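You operate a simulated robot arm through the tools that you are given. There is no shell and no other tool. Be economical: measure what you need, move in short steps, check, and stop when the job is done.

The job below is to be done with a simulated two-armed robot. You get a single attempt, and the scene is never put back.

JOB
Wind a trial ring with a closed seam as the white card says.
Fine: the card's mandrel in the black holder, blue lever at HELD, yellow slider at the card's angle, orange lever ON, then crank the grey handwheel.
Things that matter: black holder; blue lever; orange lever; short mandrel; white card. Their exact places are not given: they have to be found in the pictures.

The check looks at the end state, three seconds after you hand in, the way a careful person would. Anything else that was tipped, shoved, dropped, spilled or broken makes it a failure.

ROBOT AND FRAMES
Two 7-joint arms with two-finger parallel grippers on one trunk, on a base that drives. Base frame: it is fixed to the floor where the robot stands at the start and does not move with it; the origin is under the middle of the robot, x ahead of it, y to its left, z up. Readings come in m, rad, newtons and seconds.
The left shoulder is at the start at [0.06, 0.143, 0.926], the right one opposite. With the tool pointing down near the work surface each hand reaches from about 0.32 to 0.74 m from the robot's upright axis, wherever it stands, measured 20 degrees to its own side. Places, roughly: black holder [0.6, -0.7, 1]; blue lever [0.4, -0.6, 0.9]; orange lever [0.4, -0.8, 0.9]. Payload 1.57 kg a hand.
The tool frame of a hand sits at the grasp point between the pads (the TCP): z along the fingers, y along the line on which they close. The tips reach 0.03 m beyond it. The gripper opens to 0.11 m. The fingers are 0.024 m wide and 0.012 m thick; the gripper's body (0.048 by 0.112 m) begins 0.078 m behind the TCP.
Orientation is that of the tool frame in the base frame, as [roll, pitch, yaw] about the fixed x, y, z axes, in that order (R = Rz(yaw) Ry(pitch) Rx(roll)). With the fingers straight down and closing along the base's y, the tool's x points along the base's -x, its y along +y and its z along -z.

CONTROLS
- The arms move only by the tool apply_moves. It takes "left_plan", "right_plan" or both (then of equal length, played together; a hand with none holds still); each is a list of rows, each a list of 3 entries, a list of its own where there are three numbers: the turn, a rotation vector about the tool's x, y, z in rad, then the shift along the tool's x, y, z in m, then the opening in per cent of the stroke, from 0 (shut) to 100 (fully open). In form: [[[ax, ay, az], [dx, dy, dz], gripper], ...]. A call has 1 to 20 rows; each row is the pose to reach, as a shift and turn from the pose commanded when the call began, along the tool's axes at that moment. Each row takes 0.2 s and may step no farther than 0.05 m and 0.15 rad from the row before; otherwise, or with a gripper value out of range, the whole call is refused. A pose out of reach is approached as far as the arm can. The call stops where the force on the tool passes 40 N (or 10 N more than at its start, if that is more) or the arm is blocked; 0.2 s more then pass. The fingers move at their own pace (about 0.045 m/s each) and stop on an object; they squeeze with about 41 N. The grip force told is the motor's: it shows also when the fingers shut on nothing. Time passes only in rows, and 0.2 s behind the last, so rows that repeat a pose let the fingers close. The reply holds the time, the measured pose of the TCP, the force on the tool along the base axes, the opening and the grip force, in the units named above and with some noise, with the torque about the TCP (base axes, N m) and any sound that the robot's microphone picked up.
- Cameras (640 x 400 px; columns grow to the right, rows downward): "scene" is now at [0.042, -0.0258, 1.5302]; the picture's right is [-0.34, -0.94, 0.00], its down [-0.74, 0.27, -0.62] and it looks along [0.58, -0.21, -0.79] (base axes); focal length 242 px, centre (320, 200). "left" rides on the left gripper at [0.07, -0.016, -0.141] in its tool frame; the picture's right is [0.23, 0.97, 0.00], its down [-0.86, 0.20, -0.48] and it looks along [-0.47, 0.11, 0.88] (tool axes); focal length 222 px, centre (320, 200). "right" rides on the right gripper at [0.07, 0.016, -0.141] in its tool frame; the picture's right is [-0.23, 0.97, 0.00], its down [-0.86, -0.20, -0.48] and it looks along [-0.47, -0.11, 0.88] (tool axes); focal length 222 px, centre (320, 200).
- snapshot(camera): a new picture of that camera. The clock stands still meanwhile.
- lift_body(by): slides the trunk up (or, below 0, down) by that many m; the arms and the scene camera ride with it, the base frame stays. It gives what a move gives, with no picture.
- steer(legs): drives the robot by 1 to 6 legs, each [ahead, left, turn to the left] in m, m and rad, along the robot's own axes; the way and the turn of a leg run together, so that a leg with both is an arc; at most 1.5 m and 3.142 rad a leg. The arms and the cameras ride along, it lands a little off, and it stops where it bumps. It gives what a move gives.
- head_to(pan, tilt): turns the head with the scene camera to pan (to the left, within 1.501 rad either way) and tilt (down, from -0.506 to 1.204), counted from straight ahead of the robot. It gives what a move gives.
- locate(camera, pixels): for up to 12 pixels [column, row] of the newest picture of that camera ("zoom" is the newest enlarged one), the place [x, y, z] in the base frame of the surface seen there, good to about 0.002 m. The clock stands still meanwhile.
- enlarge(camera, box): a new picture of the part [left, top, right, bottom] of that camera's present view, enlarged. The clock stands still meanwhile.
- sign_off(): hands the job in; it is judged then, once.

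Go step by step. Measure first, check grasps and placings, and put right what went wrong. The budget is 80 turns and 70 pictures, counting those below and the enlarged ones. Unless the task says otherwise, let go and move clear before handing in, and close with one line.

The tools are called by a JSON object that holds its "method" and its "body". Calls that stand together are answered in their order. apply_moves: Moves the arms, as the interface text tells. Its arguments: {"type":"object","properties":{"left_plan":{"type":"array"},"right_plan":{"type":"array"}},"required":[]} The other tools are called the same way: lift_body (by) slides the trunk up or down; steer (legs) drives the base; head_to (pan, tilt) turns the head that bears the scene camera; snapshot (camera) takes a picture; locate (camera, pixels) gives the place of the surface under pixels of a picture; enlarge (camera, box) takes an enlarged picture of a part of a camera's view; sign_off () hands the job in.

At the start:

```text
t: 0.0
left_tcp_pos: [0.4569, -0.0594, 0.9991]
left_tcp_rot: [3.141, 0.001, 3.14]
left_wrist_force: [-0.5, -0.4, -0.3]
left_ft_torque: [-0.03, 0.01, -0.03]
left_finger_gap: 0.1099
left_grip_force: 0.0
right_tcp_pos: [0.3328, -0.4363, 1.0002]
right_tcp_rot: [-3.139, -0.001, -3.14]
right_wrist_force: [-0.1, 0.0, -1.0]
right_ft_torque: [0.01, -0.01, 0.0]
right_finger_gap: 0.11
right_grip_force: 0.1
trunk travel left (down, up): [-0.525, 0.065]
robot x, y, heading: [0.0045, 0.0038, 0.001]
head pan, tilt: [-0.351, 0.904]
```

scene: 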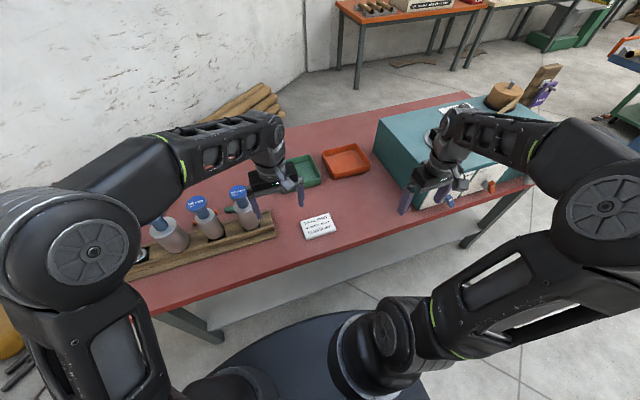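
right: 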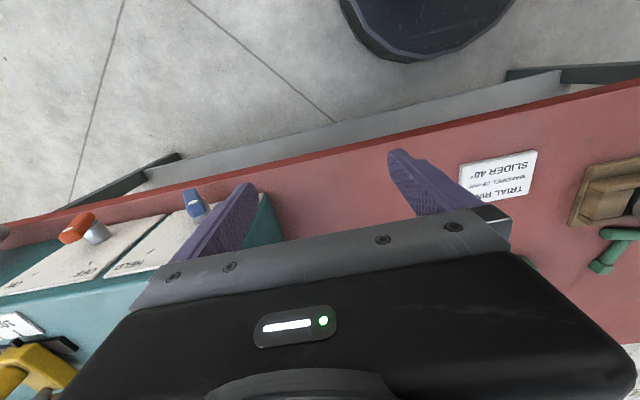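
left: 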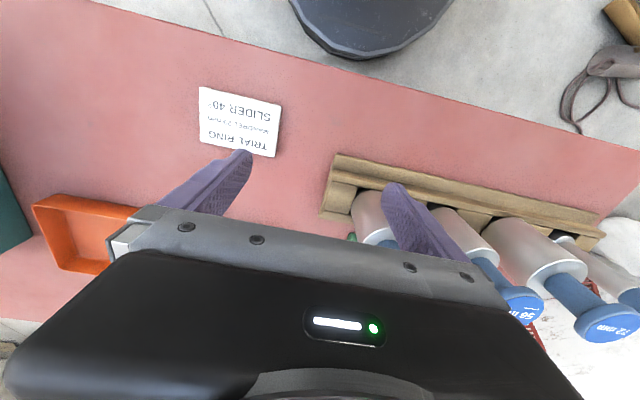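

The card near (320,226) reads "TRIAL RING / MANDREL .. / SLIDER 40°", and the mandrels stand in a rack at the left. I'll enlarge the card, the rack and the machine.

{"method": "enlarge", "body": {"camera": "scene", "box": [280, 200, 360, 250]}}

{"method": "enlarge", "body": {"camera": "scene", "box": [120, 160, 280, 260]}}

{"method": "enlarge", "body": {"camera": "left", "box": [190, 80, 290, 160]}}

{"method": "enlarge", "body": {"camera": "scene", "box": [370, 60, 570, 220]}}

```text
8.00 times, centred on (320, 225) of scene
```

zoom: 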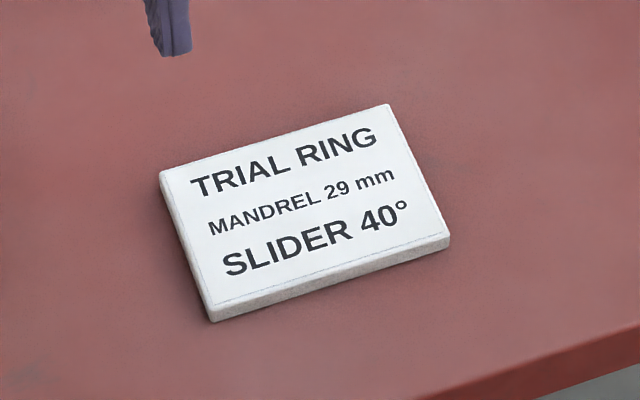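

```text
4.00 times, centred on (200, 210) of scene
```

zoom: 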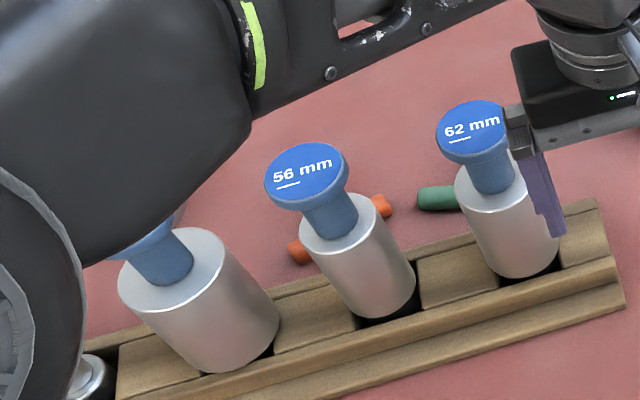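

```text
5.00 times, centred on (240, 120) of left
```

zoom: 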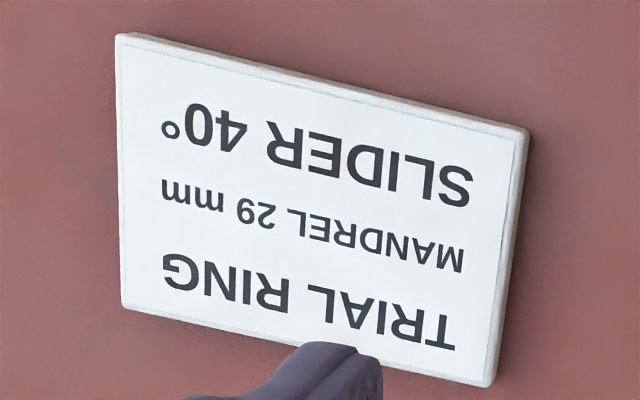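

```text
2.50 times, centred on (470, 140) of scene
```

zoom: 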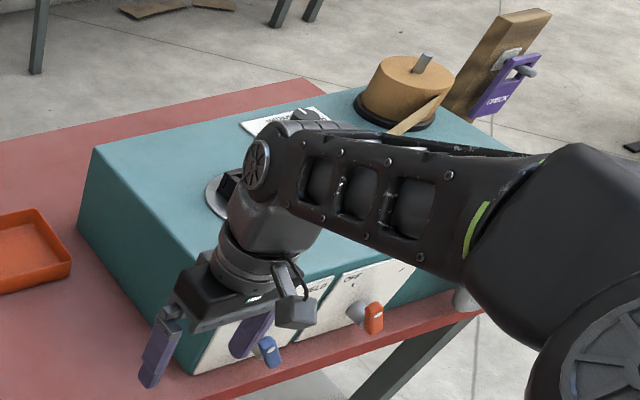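

The card asks for the 29 mm mandrel at 40°. Visible knobs read 56, 62 and 72, so the fourth one hidden by the left arm may be it; I'll raise the left hand and move it over to look.

{"method": "apply_moves", "body": {"left_plan": [[[0, 0, 0], [0, 0, -0.05], 100], [[0, 0, 0], [0, 0, -0.1], 100], [[0, 0, 0], [0, 0, -0.15], 100], [[0, 0, 0], [0, 0.05, -0.15], 100], [[0, 0, 0], [0, 0.1, -0.15], 100], [[0, 0, 0], [0, 0.15, -0.15], 100], [[0, 0, 0], [0, 0.2, -0.15], 100]], "right_plan": [[[0, 0, 0], [0, 0, -0.05], 100], [[0, 0, 0], [0, 0, -0.1], 100], [[0, 0, 0], [0, 0, -0.15], 100], [[0, 0, 0], [0.0, 0, -0.2], 100], [[0, 0, 0], [0.03, 0, -0.2], 100], [[0, 0, 0], [0.03, 0, -0.2], 100], [[0, 0, 0], [0.03, 0, -0.2], 100]]}}

{"method": "snapshot", "body": {"camera": "left"}}

{"method": "snapshot", "body": {"camera": "scene"}}

{"method": "snapshot", "body": {"camera": "right"}}

```text
t: 1.6
left_tcp_pos: [0.4655, 0.1264, 1.0873]
left_tcp_rot: [-3.136, 0.003, 3.141]
left_wrist_force: [-0.7, 2.2, 1.6]
left_ft_torque: [-0.22, -0.11, -0.02]
left_finger_gap: 0.1099
left_grip_force: 0.2
left hand out of reach, approached as far as the arm can: row 2, 3, 4, 5, 6, 7
right_tcp_pos: [0.3324, -0.4247, 1.1257]
right_tcp_rot: [-3.136, 0.006, -3.142]
right_wrist_force: [-0.6, 0.4, 0.8]
right_ft_torque: [-0.1, -0.1, -0.01]
right_finger_gap: 0.1097
right_grip_force: 0.1
right hand out of reach, approached as far as the arm can: row 3, 4, 5, 6, 7
trunk travel left (down, up): [-0.525, 0.065]
robot x, y, heading: [-0.0016, 0.0023, 0.002]
head pan, tilt: [-0.351, 0.904]
```

```text
62 pictures are left
```

left: 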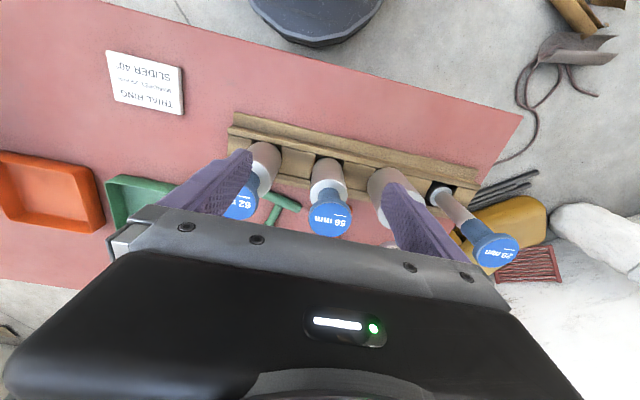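

```text
61 pictures are left
```

scene: 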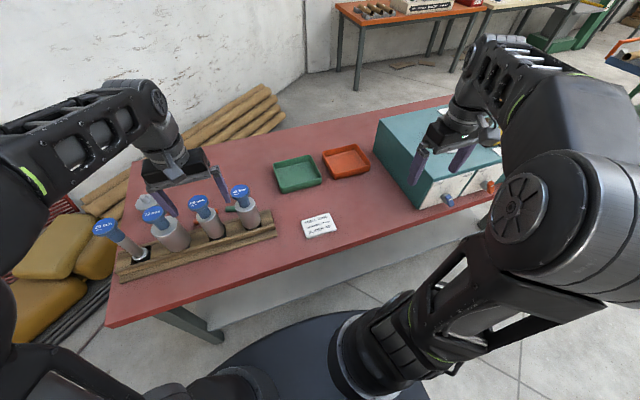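

```text
60 pictures are left
```

right: 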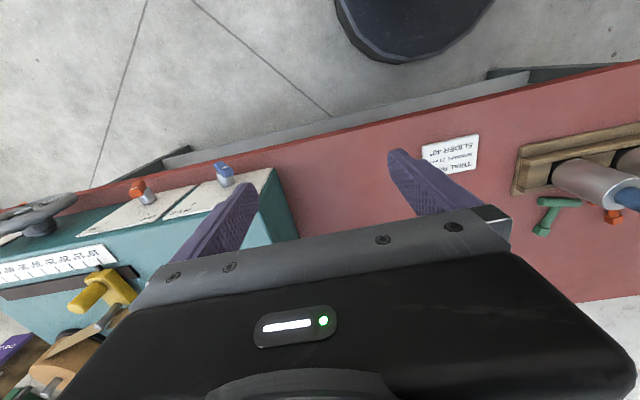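

{"method": "enlarge", "body": {"camera": "scene", "box": [80, 170, 280, 295]}}

{"method": "enlarge", "body": {"camera": "left", "box": [360, 160, 540, 280]}}

{"method": "enlarge", "body": {"camera": "right", "box": [0, 150, 300, 400]}}

{"method": "locate", "body": {"camera": "scene", "pixels": [[105, 228], [125, 245], [134, 256], [152, 214], [199, 201], [239, 190], [110, 325], [277, 234], [449, 201], [490, 187]]}}

```text
3.20 times, centred on (180, 232) of scene
```

zoom: 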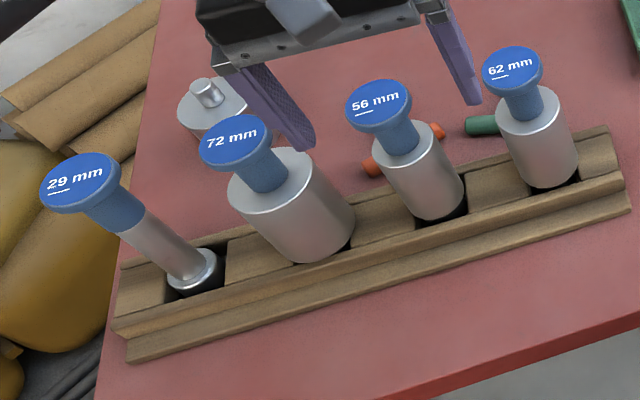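

```text
3.33 times, centred on (450, 220) of left
```

zoom: 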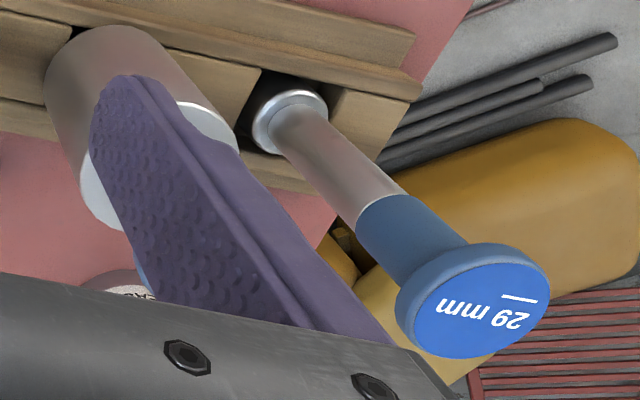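

```text
1.60 times, centred on (150, 275) of right
```

zoom: 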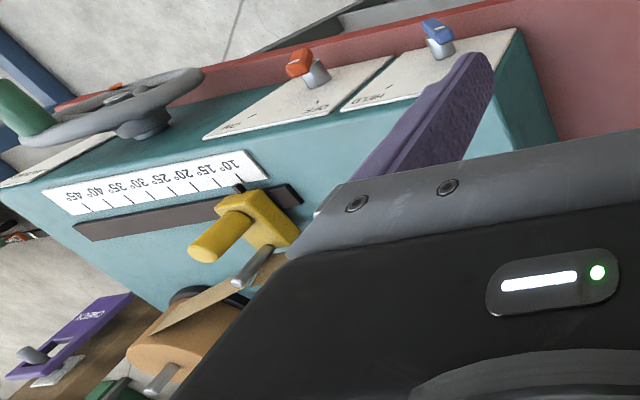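

```text
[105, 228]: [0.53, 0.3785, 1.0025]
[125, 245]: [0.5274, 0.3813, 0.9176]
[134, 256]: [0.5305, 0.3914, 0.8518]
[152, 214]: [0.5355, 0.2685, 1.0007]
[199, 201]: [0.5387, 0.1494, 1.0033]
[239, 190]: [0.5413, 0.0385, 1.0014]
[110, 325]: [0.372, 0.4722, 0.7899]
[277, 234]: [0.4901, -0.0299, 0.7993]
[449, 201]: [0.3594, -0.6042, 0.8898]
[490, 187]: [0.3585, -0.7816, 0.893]
```

All four knobs are readable: 29 mm stands at the left end of the rack, at about (0.53, 0.38), with its top at z 1.003. The machine is partly hidden, so I'll drive back and right to look at it.

{"method": "steer", "body": {"legs": [[-0.15, 0, 0], [0, -0.65, 0]]}}

{"method": "head_to", "body": {"pan": 0.0, "tilt": 0.75}}

{"method": "snapshot", "body": {"camera": "scene"}}

```text
t: 6.2
left_tcp_pos: [0.3169, -0.5272, 1.0854]
left_tcp_rot: [-3.141, 0.0, 3.134]
left_wrist_force: [0.7, -0.1, -0.4]
left_ft_torque: [0.01, -0.04, 0.0]
left_finger_gap: 0.1098
left_grip_force: 0.2
right_tcp_pos: [0.1804, -1.0771, 1.1229]
right_tcp_rot: [3.14, -0.002, 3.133]
right_wrist_force: [-0.8, -0.4, 0.0]
right_ft_torque: [0.01, -0.02, -0.02]
right_finger_gap: 0.1102
right_grip_force: 0.0
trunk travel left (down, up): [-0.525, 0.065]
robot x, y, heading: [-0.1516, -0.6449, -0.008]
head pan, tilt: [-0.351, 0.904]
```

```text
t: 7.0
left_tcp_pos: [0.3167, -0.5264, 1.0866]
left_tcp_rot: [3.14, 0.001, 3.133]
left_wrist_force: [-0.6, 0.4, 0.3]
left_ft_torque: [-0.02, 0.03, 0.03]
left_finger_gap: 0.1101
left_grip_force: 0.1
right_tcp_pos: [0.1794, -1.0767, 1.1224]
right_tcp_rot: [-3.141, 0.0, 3.132]
right_wrist_force: [-0.4, 0.0, -0.1]
right_ft_torque: [0.02, 0.0, 0.03]
right_finger_gap: 0.1103
right_grip_force: 0.1
trunk travel left (down, up): [-0.525, 0.065]
robot x, y, heading: [-0.1545, -0.6441, -0.011]
head pan, tilt: [0.0, 0.75]
```

```text
56 pictures are left
```

scene: 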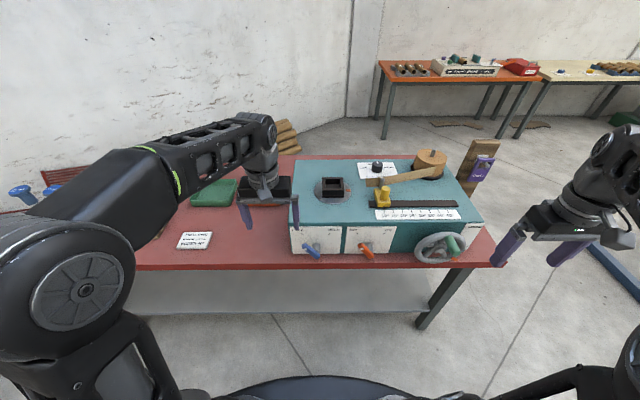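

{"method": "enlarge", "body": {"camera": "scene", "box": [280, 140, 400, 215]}}

{"method": "enlarge", "body": {"camera": "scene", "box": [360, 150, 500, 270]}}

{"method": "enlarge", "body": {"camera": "scene", "box": [280, 200, 400, 270]}}

{"method": "locate", "body": {"camera": "scene", "pixels": [[332, 181], [332, 195], [300, 200], [383, 190], [445, 204], [436, 245], [454, 243], [313, 251], [367, 250], [482, 224], [296, 165], [386, 203]]}}

```text
5.33 times, centred on (340, 178) of scene
```

zoom: 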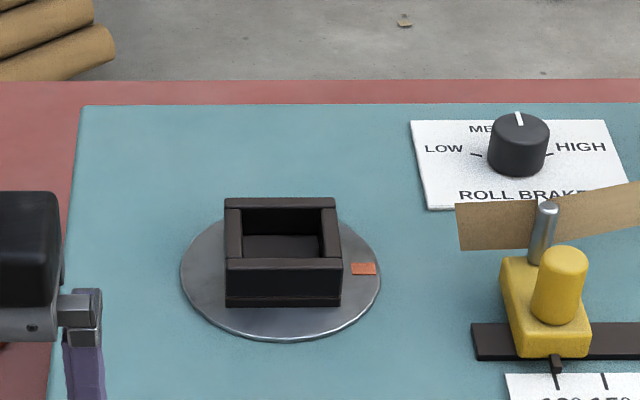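

```text
3.33 times, centred on (430, 210) of scene
```

zoom: 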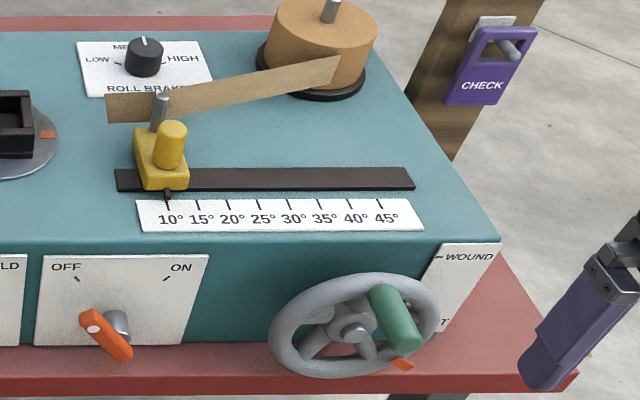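

```text
5.33 times, centred on (340, 235) of scene
```

zoom: 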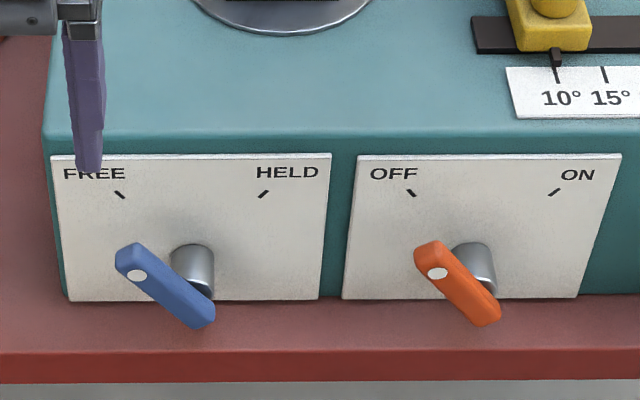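

```text
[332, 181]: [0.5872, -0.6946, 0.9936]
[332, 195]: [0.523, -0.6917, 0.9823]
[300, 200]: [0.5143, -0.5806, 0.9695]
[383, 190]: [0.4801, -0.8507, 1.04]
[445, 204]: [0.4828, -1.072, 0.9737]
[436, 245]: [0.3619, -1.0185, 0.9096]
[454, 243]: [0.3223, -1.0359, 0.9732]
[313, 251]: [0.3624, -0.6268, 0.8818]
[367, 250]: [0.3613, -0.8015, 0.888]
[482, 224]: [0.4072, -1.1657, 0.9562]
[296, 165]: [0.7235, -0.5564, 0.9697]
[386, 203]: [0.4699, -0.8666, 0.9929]
```

The machine is now clear: a square black holder at about (0.56, -0.69), blue lever at FREE, orange at OFF, slider at 10°. The holder is high, so I'll carry the mandrel with a horizontal hand: turn the left hand to point forward, then drive to the rack.

{"method": "apply_moves", "body": {"left_plan": [[[0, -0.143, 0], [-0.01, 0, 0], 100], [[0, -0.286, 0], [-0.02, 0, 0], 100], [[0, -0.429, 0], [-0.03, 0, 0], 100], [[0, -0.571, 0], [-0.04, 0, 0.01], 100], [[0, -0.714, 0], [-0.05, 0, 0.01], 100], [[0, -0.857, 0], [-0.06, 0, 0.02], 100], [[0, -1.0, 0], [-0.07, 0, 0.02], 100], [[0, -1.142, 0], [-0.08, 0, 0.02], 100], [[0, -1.285, 0], [-0.09, 0, 0.02], 100], [[0, -1.428, 0], [-0.1, 0, 0.02], 100], [[0, -1.571, 0], [-0.1, 0, 0.02], 100], [[0, -1.571, 0], [-0.1, 0, 0.02], 100]]}}

{"method": "steer", "body": {"legs": [[-0.1, 0, 0], [0, 0.82, 0]]}}

{"method": "head_to", "body": {"pan": 0.2, "tilt": 0.7}}

{"method": "snapshot", "body": {"camera": "scene"}}

```text
t: 9.6
left_tcp_pos: [0.4156, -0.5241, 1.0656]
left_tcp_rot: [-0.647, 1.57, -0.655]
left_wrist_force: [-0.1, 0.5, 0.5]
left_ft_torque: [-0.01, -0.02, -0.05]
left_finger_gap: 0.1099
left_grip_force: 0.2
right_tcp_pos: [0.1789, -1.0751, 1.1236]
right_tcp_rot: [3.142, 0.0, 3.133]
right_wrist_force: [0.4, 0.1, 0.7]
right_ft_torque: [-0.07, 0.0, 0.01]
right_finger_gap: 0.1102
right_grip_force: 0.1
trunk travel left (down, up): [-0.525, 0.065]
robot x, y, heading: [-0.1541, -0.6461, -0.009]
head pan, tilt: [0.0, 0.75]
```

```text
t: 14.8
left_tcp_pos: [0.3268, 0.3142, 1.0667]
left_tcp_rot: [2.514, 1.569, 2.502]
left_wrist_force: [0.2, -0.3, 0.0]
left_ft_torque: [0.01, 0.02, -0.03]
left_finger_gap: 0.1098
left_grip_force: 0.0
right_tcp_pos: [0.0867, -0.2332, 1.1231]
right_tcp_rot: [-3.141, 0.001, 3.126]
right_wrist_force: [0.0, 0.0, -1.0]
right_ft_torque: [0.0, 0.01, -0.03]
right_finger_gap: 0.1097
right_grip_force: 0.1
trunk travel left (down, up): [-0.525, 0.065]
robot x, y, heading: [-0.245, 0.1985, -0.017]
head pan, tilt: [0.0, 0.75]
```

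```text
t: 15.6
left_tcp_pos: [0.3277, 0.3149, 1.0677]
left_tcp_rot: [0.288, 1.57, 0.274]
left_wrist_force: [0.0, 1.0, -1.1]
left_ft_torque: [0.04, -0.02, 0.0]
left_finger_gap: 0.11
left_grip_force: 0.1
right_tcp_pos: [0.0864, -0.2352, 1.1229]
right_tcp_rot: [3.141, -0.001, 3.127]
right_wrist_force: [-0.1, -0.2, -0.1]
right_ft_torque: [0.0, 0.01, 0.02]
right_finger_gap: 0.1099
right_grip_force: 0.1
trunk travel left (down, up): [-0.525, 0.065]
robot x, y, heading: [-0.2424, 0.2029, -0.012]
head pan, tilt: [0.201, 0.7]
```

```text
52 pictures are left
```

scene: 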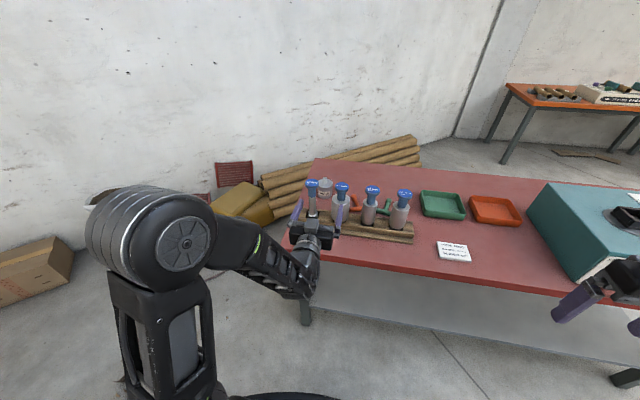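

The hand points forward in front of the 29 mm mandrel near (312,195). I'll look closer for its foot and axis.

{"method": "enlarge", "body": {"camera": "scene", "box": [280, 165, 420, 255]}}

{"method": "snapshot", "body": {"camera": "left"}}

```text
4.44 times, centred on (350, 210) of scene
```

zoom: 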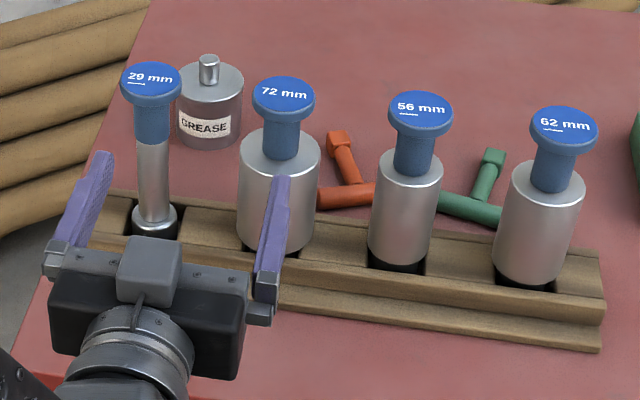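

```text
50 pictures are left
```

left: 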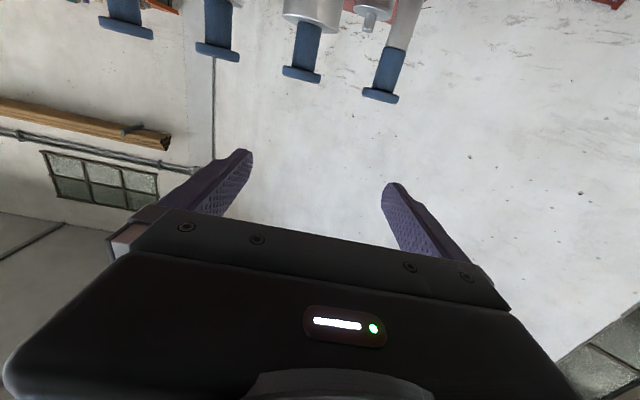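

{"method": "locate", "body": {"camera": "zoom", "pixels": [[151, 80], [121, 82], [181, 82], [151, 125], [135, 125], [167, 125], [153, 180], [154, 212], [135, 218], [135, 236], [178, 236], [165, 238]]}}

```text
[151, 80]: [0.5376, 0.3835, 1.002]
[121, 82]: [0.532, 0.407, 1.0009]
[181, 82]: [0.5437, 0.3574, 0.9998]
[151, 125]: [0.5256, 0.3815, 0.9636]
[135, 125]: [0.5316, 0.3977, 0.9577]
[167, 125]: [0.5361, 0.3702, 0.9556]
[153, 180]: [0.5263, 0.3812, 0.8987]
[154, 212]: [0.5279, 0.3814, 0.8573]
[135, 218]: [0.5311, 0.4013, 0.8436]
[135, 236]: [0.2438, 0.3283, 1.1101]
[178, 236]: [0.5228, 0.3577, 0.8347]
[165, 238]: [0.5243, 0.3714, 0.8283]
```

{"method": "locate", "body": {"camera": "zoom", "pixels": [[300, 288], [360, 300], [420, 310], [480, 319], [540, 328], [595, 336], [210, 213], [340, 234], [460, 254], [590, 270], [360, 255], [490, 274]]}}

```text
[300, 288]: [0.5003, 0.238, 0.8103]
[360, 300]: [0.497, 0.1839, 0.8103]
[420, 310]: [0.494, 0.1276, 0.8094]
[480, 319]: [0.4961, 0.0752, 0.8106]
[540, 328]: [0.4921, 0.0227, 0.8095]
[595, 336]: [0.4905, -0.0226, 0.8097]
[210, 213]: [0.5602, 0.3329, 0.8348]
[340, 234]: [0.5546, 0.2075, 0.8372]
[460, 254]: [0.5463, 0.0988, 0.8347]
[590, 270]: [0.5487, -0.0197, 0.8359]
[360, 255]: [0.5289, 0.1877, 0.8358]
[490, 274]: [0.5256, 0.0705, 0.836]
```

The mandrel axis is at about (0.541, 0.382), and its blue neck runs from z 0.94 to 0.99. I'll drive 0.1 m closer, then line up the hand in front of the neck.

{"method": "steer", "body": {"legs": [[0.08, 0, 0.012]]}}

{"method": "apply_moves", "body": {"left_plan": [[[0, 0, 0], [0.03, 0.03, 0], 75], [[0, 0, 0], [0.06, 0.05, 0], 75], [[0, 0, 0], [0.09, 0.067, 0], 75], [[0, 0, 0], [0.101, 0.067, 0], 75], [[0, 0, 0], [0.101, 0.067, 0], 75]]}}

{"method": "enlarge", "body": {"camera": "scene", "box": [250, 150, 410, 250]}}

```text
t: 16.6
left_tcp_pos: [0.4084, 0.3233, 1.0658]
left_tcp_rot: [3.021, 1.569, 3.023]
left_wrist_force: [-0.6, 0.2, 0.4]
left_ft_torque: [0.0, -0.02, -0.02]
left_finger_gap: 0.11
left_grip_force: 0.1
right_tcp_pos: [0.1763, -0.2296, 1.1215]
right_tcp_rot: [3.141, -0.003, -3.141]
right_wrist_force: [0.5, -0.4, -0.3]
right_ft_torque: [0.01, 0.04, -0.02]
right_finger_gap: 0.11
right_grip_force: 0.1
trunk travel left (down, up): [-0.525, 0.065]
robot x, y, heading: [-0.1601, 0.2004, 0.005]
head pan, tilt: [0.201, 0.7]
```

```text
t: 17.8
left_tcp_pos: [0.4132, 0.3293, 0.9962]
left_tcp_rot: [2.689, 1.556, 2.721]
left_wrist_force: [0.5, -0.1, -0.8]
left_ft_torque: [-0.01, -0.03, 0.02]
left_finger_gap: 0.0824
left_grip_force: 0.1
left hand out of reach, approached as far as the arm can: row 1, 2, 3, 4, 5
right_tcp_pos: [0.1744, -0.2312, 1.1232]
right_tcp_rot: [3.141, 0.001, -3.141]
right_wrist_force: [0.0, 0.6, -0.4]
right_ft_torque: [-0.01, 0.02, 0.01]
right_finger_gap: 0.1101
right_grip_force: 0.2
trunk travel left (down, up): [-0.525, 0.065]
robot x, y, heading: [-0.1649, 0.2009, 0.0]
head pan, tilt: [0.201, 0.7]
```

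```text
4.00 times, centred on (330, 200) of scene
```

zoom: 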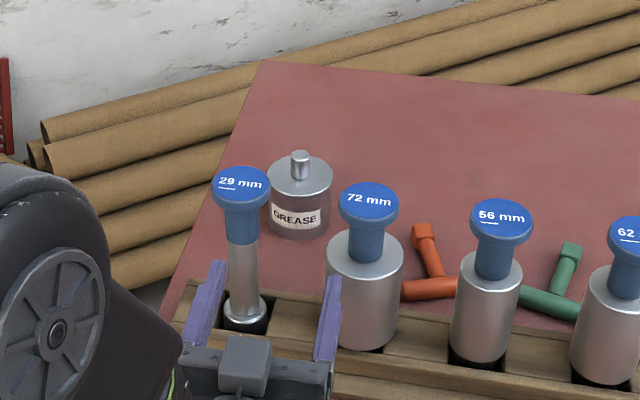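

The hand stopped at (0.413, 0.329, 0.996), near its limit. I'll lower the trunk and shift the base left, then check.

{"method": "lift_body", "body": {"by": -0.06}}

{"method": "steer", "body": {"legs": [[-0.06, 0.04, 0]]}}

{"method": "apply_moves", "body": {"left_plan": [[[0, 0, 0], [0, 0, 0], 75]]}}

```text
t: 18.8
left_tcp_pos: [0.4128, 0.3304, 0.9368]
left_tcp_rot: [2.675, 1.556, 2.705]
left_wrist_force: [-0.5, 0.0, -0.6]
left_ft_torque: [-0.03, 0.01, -0.01]
left_finger_gap: 0.0824
left_grip_force: 0.1
right_tcp_pos: [0.1752, -0.2311, 1.063]
right_tcp_rot: [-3.141, 0.0, -3.14]
right_wrist_force: [-0.1, 0.7, 0.8]
right_ft_torque: [-0.01, 0.01, -0.02]
right_finger_gap: 0.11
right_grip_force: 0.1
trunk travel left (down, up): [-0.465, 0.125]
robot x, y, heading: [-0.1617, 0.2013, 0.004]
head pan, tilt: [0.201, 0.7]
```

```text
t: 19.9
left_tcp_pos: [0.3513, 0.3701, 0.9361]
left_tcp_rot: [2.689, 1.556, 2.721]
left_wrist_force: [-0.3, 0.3, -0.7]
left_ft_torque: [0.02, 0.0, -0.01]
left_finger_gap: 0.0826
left_grip_force: 0.1
right_tcp_pos: [0.1131, -0.1901, 1.0631]
right_tcp_rot: [3.14, 0.001, -3.141]
right_wrist_force: [-0.6, -1.1, -0.5]
right_ft_torque: [-0.02, -0.02, 0.0]
right_finger_gap: 0.1099
right_grip_force: 0.1
trunk travel left (down, up): [-0.465, 0.125]
robot x, y, heading: [-0.2219, 0.2362, -0.004]
head pan, tilt: [0.201, 0.7]
```

```text
t: 20.3
left_tcp_pos: [0.3522, 0.3707, 0.9362]
left_tcp_rot: [2.667, 1.555, 2.7]
left_wrist_force: [-0.6, 0.4, -0.3]
left_ft_torque: [-0.03, 0.02, -0.01]
left_finger_gap: 0.0824
left_grip_force: 0.0
right_tcp_pos: [0.1138, -0.1916, 1.0627]
right_tcp_rot: [-3.141, 0.0, 3.14]
right_wrist_force: [0.6, -0.7, -0.7]
right_ft_torque: [0.03, -0.02, -0.02]
right_finger_gap: 0.1102
right_grip_force: 0.0
trunk travel left (down, up): [-0.465, 0.125]
robot x, y, heading: [-0.2276, 0.2381, 0.005]
head pan, tilt: [0.201, 0.7]
```

The hand is now at (0.352, 0.371, 0.936), with a small yaw error. I'll correct that and advance onto the neck with the gripper open.

{"method": "apply_moves", "body": {"left_plan": [[[0.033, -0.014, -0.007], [-0.029, 0.001, 0.03], 75], [[0.033, -0.014, -0.007], [-0.03, 0.003, 0.07], 75], [[0.033, -0.014, -0.007], [-0.031, 0.004, 0.11], 75], [[0.033, -0.014, -0.007], [-0.031, 0.004, 0.13], 75], [[0.033, -0.014, -0.007], [-0.031, 0.005, 0.15], 75], [[0.033, -0.014, -0.007], [-0.0317, 0.005, 0.17], 75], [[0.033, -0.014, -0.007], [-0.0317, 0.005, 0.189], 75], [[0.033, -0.014, -0.007], [-0.0317, 0.005, 0.189], 75]]}}

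{"method": "enlarge", "body": {"camera": "scene", "box": [250, 150, 410, 250]}}

{"method": "snapshot", "body": {"camera": "left"}}

```text
t: 22.1
left_tcp_pos: [0.5453, 0.3546, 0.9701]
left_tcp_rot: [2.647, 1.566, 2.674]
left_wrist_force: [-0.4, 0.6, 1.6]
left_ft_torque: [-0.01, 0.01, -0.03]
left_finger_gap: 0.0827
left_grip_force: 0.4
left hand out of reach, approached as far as the arm can: row 1, 2, 3, 4, 5, 6, 7, 8
right_tcp_pos: [0.1131, -0.1909, 1.0623]
right_tcp_rot: [3.141, 0.002, -3.141]
right_wrist_force: [-0.3, -0.1, 0.6]
right_ft_torque: [-0.01, 0.04, -0.01]
right_finger_gap: 0.11
right_grip_force: 0.1
trunk travel left (down, up): [-0.465, 0.125]
robot x, y, heading: [-0.2237, 0.2355, -0.0]
head pan, tilt: [0.201, 0.7]
```

```text
4.00 times, centred on (330, 200) of scene
```

zoom: 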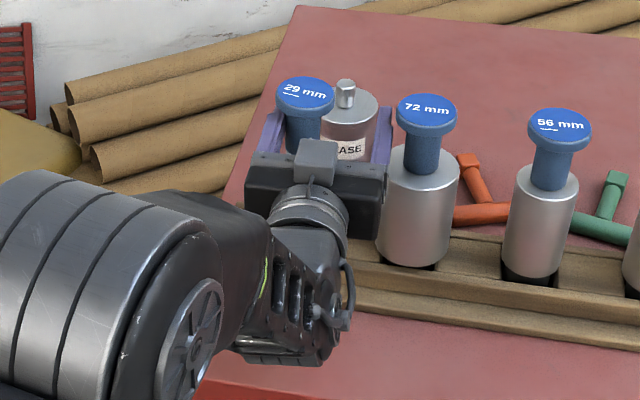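

```text
47 pictures are left
```

left: 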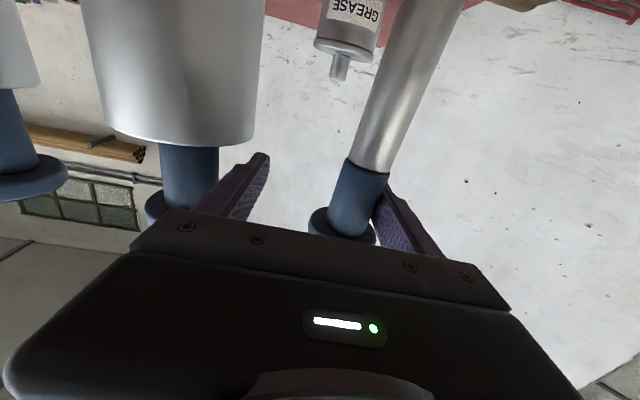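

The fingers straddle the neck, but the TCP is at y 0.355 and the neck at 0.382 (left finger close to it at pixel (385,215)). I'll shift the base left 0.026, leaving the arm still.

{"method": "steer", "body": {"legs": [[0, 0.027, 0]]}}

{"method": "snapshot", "body": {"camera": "left"}}

```text
t: 22.9
left_tcp_pos: [0.5445, 0.3815, 0.9712]
left_tcp_rot: [2.901, 1.568, 2.929]
left_wrist_force: [-0.2, 0.0, -0.5]
left_ft_torque: [0.04, 0.03, -0.05]
left_finger_gap: 0.0824
left_grip_force: 0.1
right_tcp_pos: [0.1137, -0.1634, 1.0635]
right_tcp_rot: [-3.139, 0.001, 3.141]
right_wrist_force: [-0.4, 0.2, 0.3]
right_ft_torque: [-0.06, -0.03, -0.02]
right_finger_gap: 0.1101
right_grip_force: 0.1
trunk travel left (down, up): [-0.465, 0.125]
robot x, y, heading: [-0.2256, 0.2663, -0.002]
head pan, tilt: [0.201, 0.7]
```

```text
46 pictures are left
```

left: 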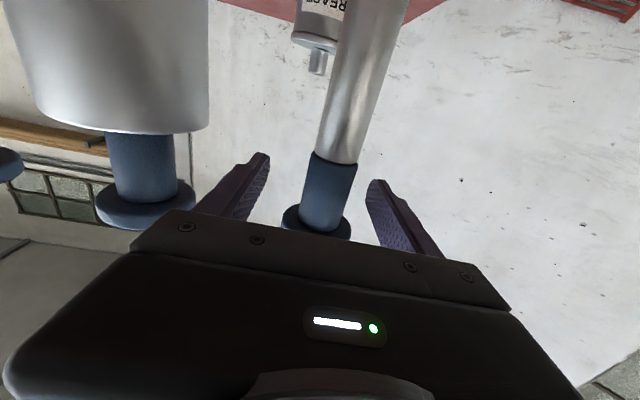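

The neck at (325,190) is centred between the pads, so I'll close.

{"method": "apply_moves", "body": {"left_plan": [[[0, 0, 0], [0, 0, 0], 0], [[0, 0, 0], [0, 0, 0], 0], [[0, 0, 0], [0, 0, 0], 0], [[0, 0, 0], [0, 0, 0], 0], [[0, 0, 0], [0, 0, 0], 0]]}}

```text
t: 24.1
left_tcp_pos: [0.5448, 0.3808, 0.9708]
left_tcp_rot: [2.635, 1.566, 2.663]
left_wrist_force: [0.0, 0.5, 0.2]
left_ft_torque: [0.13, -0.02, 0.04]
left_finger_gap: 0.0307
left_grip_force: 31.0
right_tcp_pos: [0.1132, -0.1646, 1.0632]
right_tcp_rot: [3.141, -0.001, -3.14]
right_wrist_force: [0.4, -0.4, -0.1]
right_ft_torque: [0.04, 0.02, -0.03]
right_finger_gap: 0.1099
right_grip_force: 0.0
trunk travel left (down, up): [-0.465, 0.125]
robot x, y, heading: [-0.2222, 0.2652, 0.002]
head pan, tilt: [0.201, 0.7]
```

The neck is gripped (gap 0.031). I'll lift it straight out with the trunk, which keeps it vertical.

{"method": "lift_body", "body": {"by": 0.125}}

{"method": "snapshot", "body": {"camera": "scene"}}

{"method": "enlarge", "body": {"camera": "scene", "box": [250, 130, 410, 250]}}

```text
t: 25.6
left_tcp_pos: [0.5455, 0.381, 1.0942]
left_tcp_rot: [2.659, 1.567, 2.688]
left_wrist_force: [0.0, -0.4, -3.1]
left_ft_torque: [-0.01, 0.01, 0.01]
left_finger_gap: 0.0305
left_grip_force: 40.0
right_tcp_pos: [0.1144, -0.1644, 1.1871]
right_tcp_rot: [-3.141, 0.002, -3.141]
right_wrist_force: [1.0, 0.3, 0.1]
right_ft_torque: [0.0, 0.0, -0.01]
right_finger_gap: 0.1103
right_grip_force: 0.0
trunk travel left (down, up): [-0.59, 0.0]
robot x, y, heading: [-0.2252, 0.264, 0.004]
head pan, tilt: [0.201, 0.7]
```

```text
45 pictures are left
```

scene: 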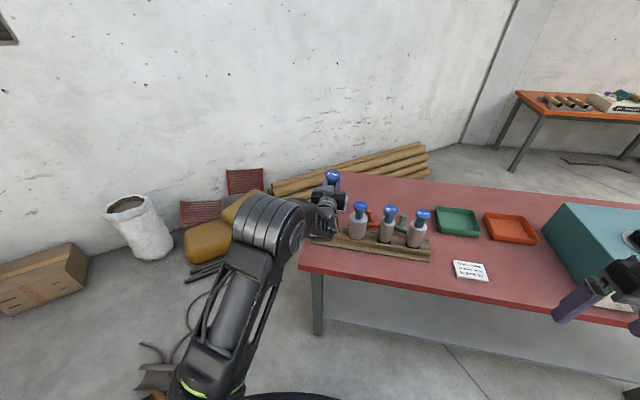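

```text
3.33 times, centred on (330, 190) of scene
```

zoom: 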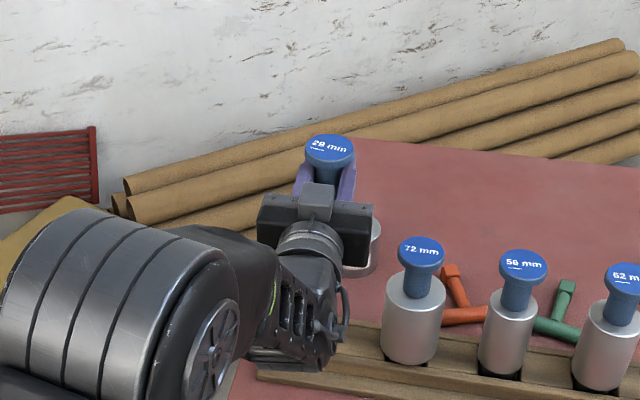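

The mandrel is out, with a 3 N load. I'll back away, raise the hand 0.11 m and look at the foot.

{"method": "steer", "body": {"legs": [[-0.25, 0, 0]]}}

{"method": "apply_moves", "body": {"left_plan": [[[0, 0, 0], [-0.03, 0, 0], 0], [[0, 0, 0], [-0.06, 0, 0], 0], [[0, 0, 0], [-0.09, 0, 0], 0], [[0, 0, 0], [-0.12, 0, 0], 0], [[0, 0, 0], [-0.12, 0, 0], 0]]}}

{"method": "snapshot", "body": {"camera": "scene"}}

{"method": "snapshot", "body": {"camera": "left"}}

```text
t: 27.5
left_tcp_pos: [0.2872, 0.3823, 1.0961]
left_tcp_rot: [2.525, 1.567, 2.554]
left_wrist_force: [-0.5, 0.4, -2.3]
left_ft_torque: [0.02, 0.0, 0.01]
left_finger_gap: 0.0307
left_grip_force: 39.7
right_tcp_pos: [-0.1423, -0.1641, 1.1882]
right_tcp_rot: [-3.141, 0.0, -3.139]
right_wrist_force: [0.0, -0.4, 0.5]
right_ft_torque: [0.0, -0.03, -0.03]
right_finger_gap: 0.1098
right_grip_force: 0.0
trunk travel left (down, up): [-0.59, 0.0]
robot x, y, heading: [-0.4791, 0.2673, 0.004]
head pan, tilt: [0.201, 0.7]
```

```text
t: 28.7
left_tcp_pos: [0.2883, 0.381, 1.2146]
left_tcp_rot: [2.636, 1.566, 2.663]
left_wrist_force: [-0.4, -0.9, -3.0]
left_ft_torque: [-0.01, 0.0, -0.04]
left_finger_gap: 0.0305
left_grip_force: 40.0
right_tcp_pos: [-0.1409, -0.1637, 1.1879]
right_tcp_rot: [3.141, 0.0, -3.138]
right_wrist_force: [-0.4, -0.3, -0.5]
right_ft_torque: [0.0, -0.03, 0.02]
right_finger_gap: 0.11
right_grip_force: 0.0
trunk travel left (down, up): [-0.59, 0.0]
robot x, y, heading: [-0.4792, 0.2689, 0.006]
head pan, tilt: [0.201, 0.7]
```

```text
43 pictures are left
```

scene: 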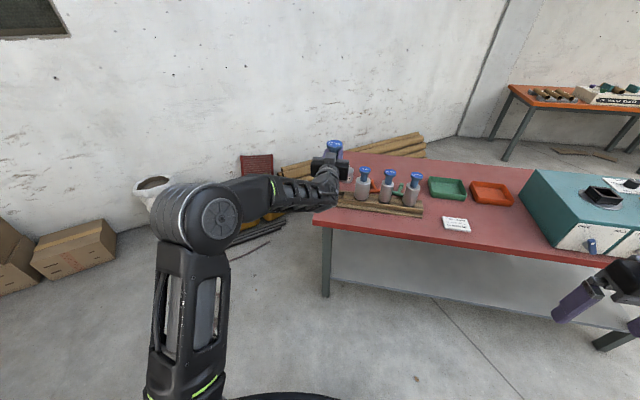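

```text
42 pictures are left
```

left: 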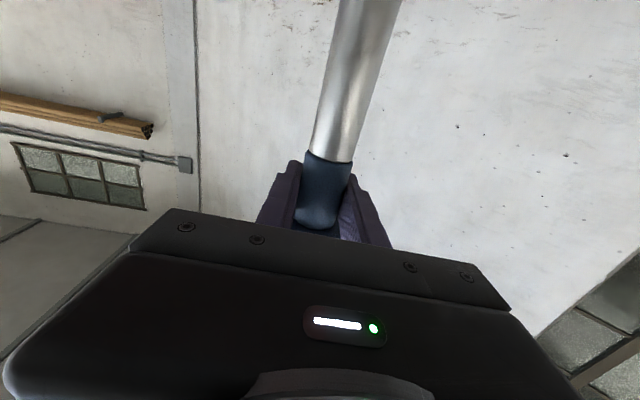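

Mandrel held upright with the hand at z 1.215. I'll drive right to the machine, still clear of the table.

{"method": "steer", "body": {"legs": [[0, -1.074, 0]]}}

{"method": "head_to", "body": {"pan": 0.1, "tilt": 0.6}}

{"method": "snapshot", "body": {"camera": "scene"}}

```text
t: 34.1
left_tcp_pos: [0.2958, -0.6619, 1.215]
left_tcp_rot: [2.585, 1.565, 2.622]
left_wrist_force: [0.1, 0.3, -3.0]
left_ft_torque: [0.02, -0.02, -0.01]
left_finger_gap: 0.0304
left_grip_force: 39.5
right_tcp_pos: [-0.1312, -1.2098, 1.1888]
right_tcp_rot: [3.142, 0.0, -3.133]
right_wrist_force: [-0.2, 0.7, -0.4]
right_ft_torque: [0.04, -0.02, 0.0]
right_finger_gap: 0.1099
right_grip_force: 0.1
trunk travel left (down, up): [-0.59, 0.0]
robot x, y, heading: [-0.4759, -0.7807, 0.013]
head pan, tilt: [0.201, 0.7]
```

```text
t: 34.7
left_tcp_pos: [0.2958, -0.6605, 1.2147]
left_tcp_rot: [2.677, 1.566, 2.713]
left_wrist_force: [0.5, -0.1, -1.9]
left_ft_torque: [0.01, 0.02, 0.0]
left_finger_gap: 0.0305
left_grip_force: 39.3
right_tcp_pos: [-0.1309, -1.211, 1.1878]
right_tcp_rot: [3.141, -0.002, -3.131]
right_wrist_force: [0.0, -0.4, -1.0]
right_ft_torque: [-0.01, -0.03, 0.02]
right_finger_gap: 0.11
right_grip_force: 0.1
trunk travel left (down, up): [-0.59, 0.0]
robot x, y, heading: [-0.474, -0.7829, 0.01]
head pan, tilt: [0.099, 0.6]
```

```text
41 pictures are left
```

scene: 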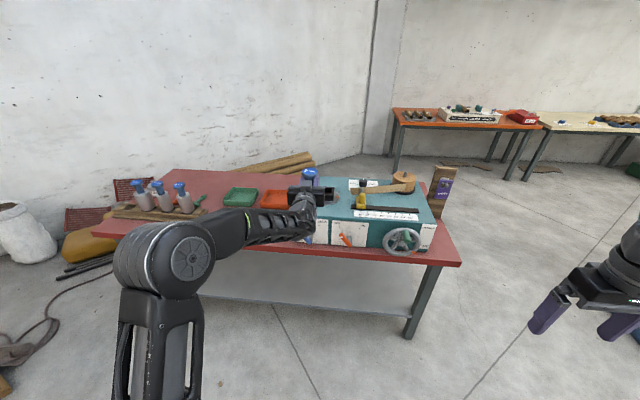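

{"method": "enlarge", "body": {"camera": "scene", "box": [290, 160, 370, 210]}}

```text
8.00 times, centred on (330, 185) of scene
```

zoom: 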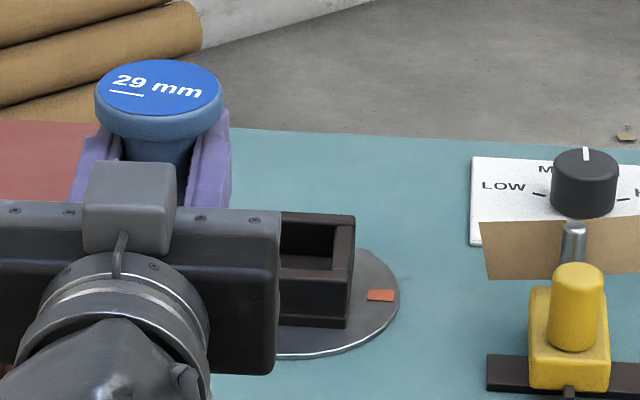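

{"method": "locate", "body": {"camera": "zoom", "pixels": [[346, 222], [340, 270], [330, 222], [325, 262], [300, 235], [310, 262], [285, 218], [300, 263], [346, 318], [300, 320], [160, 92], [390, 300]]}}

```text
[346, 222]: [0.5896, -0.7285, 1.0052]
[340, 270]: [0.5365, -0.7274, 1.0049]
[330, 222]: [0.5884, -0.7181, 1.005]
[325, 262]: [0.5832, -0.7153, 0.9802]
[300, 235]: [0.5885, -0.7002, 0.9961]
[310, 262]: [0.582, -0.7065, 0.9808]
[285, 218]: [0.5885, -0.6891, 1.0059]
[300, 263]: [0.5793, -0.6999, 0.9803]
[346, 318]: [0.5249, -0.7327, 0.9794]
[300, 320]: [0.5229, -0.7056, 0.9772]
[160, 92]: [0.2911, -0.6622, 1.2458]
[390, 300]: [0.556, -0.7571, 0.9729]
```

Socket: rim z 1.005, floor 0.980, centre about (0.560, -0.6955). To know the yaw of the foot in the hand, I'll measure the rack's yaw from the remaining knobs.

{"method": "enlarge", "body": {"camera": "scene", "box": [104, 170, 216, 240]}}

```text
5.71 times, centred on (160, 205) of scene
```

zoom: 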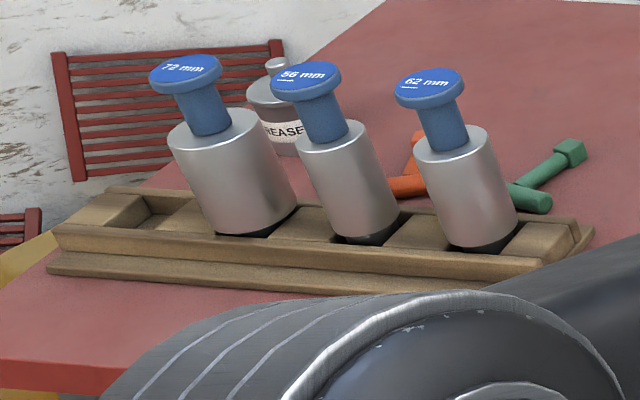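

{"method": "locate", "body": {"camera": "zoom", "pixels": [[185, 70], [305, 77], [429, 84], [62, 236], [300, 252], [520, 266], [100, 228], [400, 250], [150, 230], [135, 196], [183, 198], [165, 216]]}}

```text
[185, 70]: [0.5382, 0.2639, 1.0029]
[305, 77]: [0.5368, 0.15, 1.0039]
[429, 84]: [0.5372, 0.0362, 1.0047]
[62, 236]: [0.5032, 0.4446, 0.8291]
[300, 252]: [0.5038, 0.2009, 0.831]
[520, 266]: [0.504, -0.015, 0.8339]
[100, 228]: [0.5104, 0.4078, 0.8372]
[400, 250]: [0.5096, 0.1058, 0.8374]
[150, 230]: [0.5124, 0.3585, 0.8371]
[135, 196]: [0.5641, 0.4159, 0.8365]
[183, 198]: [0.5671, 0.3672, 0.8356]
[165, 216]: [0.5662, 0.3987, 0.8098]
```

The rack's yaw is about 0, so the foot is aligned within 0.01 rad. I'll drive forward so the mandrel is over the socket at a safe height (foot about 1.055).

{"method": "steer", "body": {"legs": [[0.26, -0.034, -0.008]]}}

{"method": "snapshot", "body": {"camera": "left"}}

{"method": "snapshot", "body": {"camera": "scene"}}

```text
t: 36.6
left_tcp_pos: [0.5612, -0.7047, 1.2131]
left_tcp_rot: [2.697, 1.565, 2.721]
left_wrist_force: [0.3, 0.9, -4.8]
left_ft_torque: [0.03, -0.05, 0.04]
left_finger_gap: 0.0301
left_grip_force: 39.7
right_tcp_pos: [0.127, -1.247, 1.187]
right_tcp_rot: [-3.14, -0.002, 3.138]
right_wrist_force: [-0.5, -0.4, 0.3]
right_ft_torque: [0.0, 0.05, -0.01]
right_finger_gap: 0.1098
right_grip_force: 0.0
trunk travel left (down, up): [-0.59, 0.0]
robot x, y, heading: [-0.2068, -0.8158, -0.001]
head pan, tilt: [0.099, 0.6]
```

```text
38 pictures are left
```

left: 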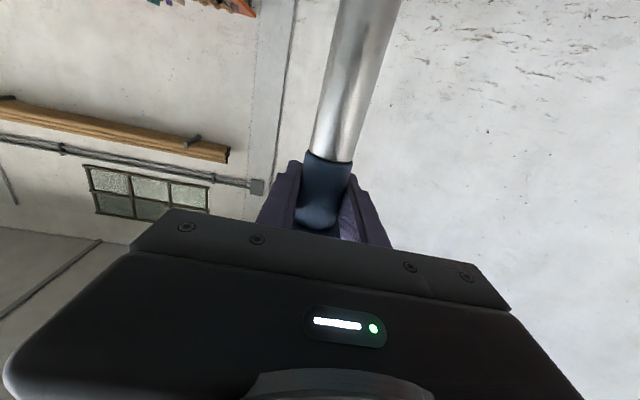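

```text
37 pictures are left
```

scene: 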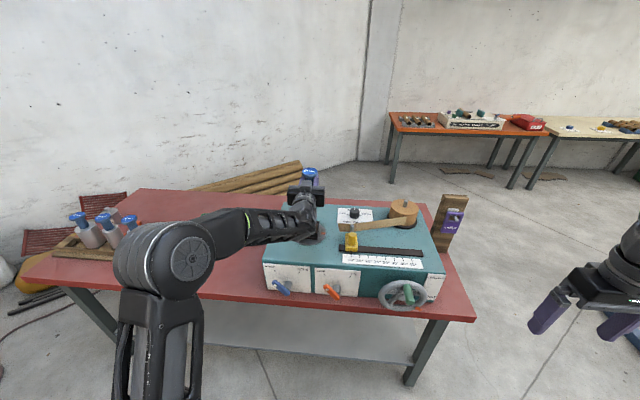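

The TCP is at (0.561, -0.705). I'll shift it by (+0.003, +0.009), lower 3 cm and look.

{"method": "apply_moves", "body": {"left_plan": [[[0, 0, 0], [0, 0.009, 0.003], 0], [[0, 0, 0], [0.015, 0.009, 0.003], 0], [[0, 0, 0], [0.03, 0.009, 0.003], 0], [[0, 0, 0], [0.03, 0.009, 0.003], 0]]}}

{"method": "enlarge", "body": {"camera": "scene", "box": [280, 160, 376, 250]}}

```text
t: 37.6
left_tcp_pos: [0.5635, -0.6933, 1.1863]
left_tcp_rot: [2.565, 1.566, 2.591]
left_wrist_force: [-0.3, -0.8, -2.8]
left_ft_torque: [0.04, 0.01, 0.01]
left_finger_gap: 0.0302
left_grip_force: 39.6
right_tcp_pos: [0.1258, -1.2487, 1.1869]
right_tcp_rot: [3.141, -0.001, 3.137]
right_wrist_force: [-0.4, -0.2, -0.3]
right_ft_torque: [-0.01, -0.02, 0.0]
right_finger_gap: 0.1101
right_grip_force: 0.1
trunk travel left (down, up): [-0.59, 0.0]
robot x, y, heading: [-0.2116, -0.8097, -0.002]
head pan, tilt: [0.099, 0.6]
```

```text
4.44 times, centred on (328, 205) of scene
```

zoom: 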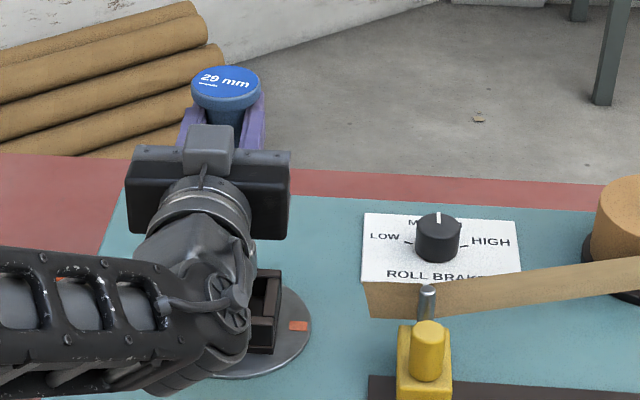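

{"method": "locate", "body": {"camera": "zoom", "pixels": [[226, 85], [192, 86], [260, 86], [277, 280], [262, 345], [258, 290], [250, 355]]}}

```text
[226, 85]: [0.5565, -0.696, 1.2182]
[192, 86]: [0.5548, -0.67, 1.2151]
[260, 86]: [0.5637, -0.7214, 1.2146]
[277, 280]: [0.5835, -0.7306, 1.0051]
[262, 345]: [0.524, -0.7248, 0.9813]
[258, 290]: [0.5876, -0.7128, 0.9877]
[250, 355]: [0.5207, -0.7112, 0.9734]
```

The knob centre reads (0.558, -0.696), on the socket centre. I'll lower in small steps and watch the force.

{"method": "apply_moves", "body": {"left_plan": [[[0, 0, 0], [0.01, -0.001, 0.001], 0], [[0, 0, 0], [0.018, -0.001, 0.001], 0], [[0, 0, 0], [0.024, -0.001, 0.001], 0], [[0, 0, 0], [0.03, -0.001, 0.001], 0], [[0, 0, 0], [0.035, -0.001, 0.001], 0], [[0, 0, 0], [0.04, -0.001, 0.001], 0], [[0, 0, 0], [0.045, -0.001, 0.001], 0]]}}

```text
t: 39.2
left_tcp_pos: [0.565, -0.6961, 1.1412]
left_tcp_rot: [2.314, 1.567, 2.339]
left_wrist_force: [1.1, 0.8, 1.6]
left_ft_torque: [0.06, -0.09, -0.01]
left_finger_gap: 0.0301
left_grip_force: 39.4
right_tcp_pos: [0.1265, -1.2483, 1.188]
right_tcp_rot: [-3.141, 0.0, 3.138]
right_wrist_force: [0.5, -0.1, -1.4]
right_ft_torque: [0.01, -0.01, -0.01]
right_finger_gap: 0.1102
right_grip_force: 0.0
trunk travel left (down, up): [-0.59, 0.0]
robot x, y, heading: [-0.2115, -0.8157, -0.004]
head pan, tilt: [0.099, 0.6]
```

{"method": "apply_moves", "body": {"left_plan": [[[0, 0, 0], [0.002, 0, 0], 0], [[0, 0, 0], [0.004, 0, 0], 0], [[0, 0, 0], [0.006, 0, 0], 0], [[0, 0, 0], [0.008, 0, 0], 0]]}}

{"method": "enlarge", "body": {"camera": "scene", "box": [280, 160, 376, 250]}}

{"method": "snapshot", "body": {"camera": "right"}}

```text
t: 40.2
left_tcp_pos: [0.5629, -0.6958, 1.1392]
left_tcp_rot: [0.107, 1.563, 0.135]
left_wrist_force: [2.4, 1.3, 29.4]
left_ft_torque: [0.1, 0.14, 0.04]
left_finger_gap: 0.0304
left_grip_force: 39.7
right_tcp_pos: [0.1237, -1.2481, 1.1885]
right_tcp_rot: [-3.141, 0.001, 3.136]
right_wrist_force: [0.5, 0.6, 0.8]
right_ft_torque: [-0.04, 0.0, 0.02]
right_finger_gap: 0.1101
right_grip_force: 0.0
trunk travel left (down, up): [-0.59, 0.0]
robot x, y, heading: [-0.2094, -0.814, -0.002]
head pan, tilt: [0.099, 0.6]
```

```text
4.44 times, centred on (328, 205) of scene
```

zoom: 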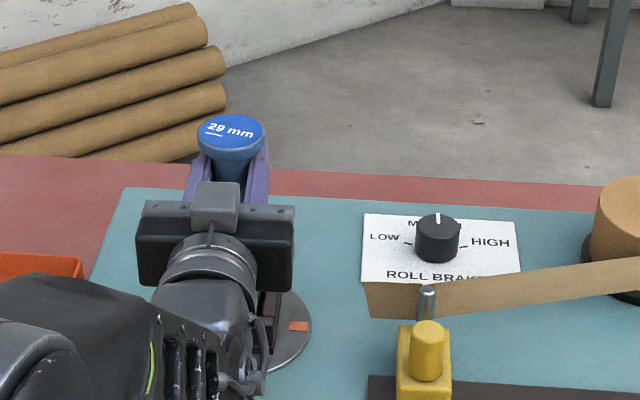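

```text
34 pictures are left
```

right: 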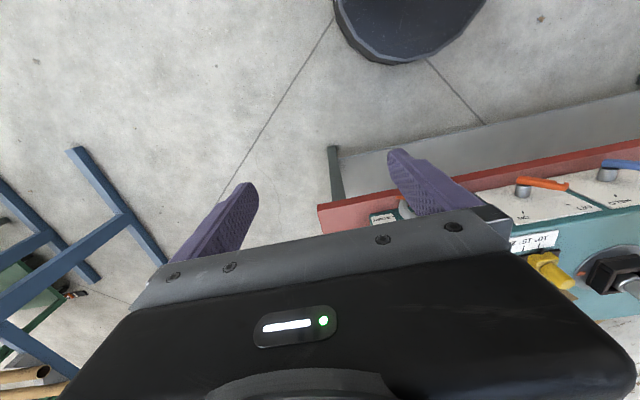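

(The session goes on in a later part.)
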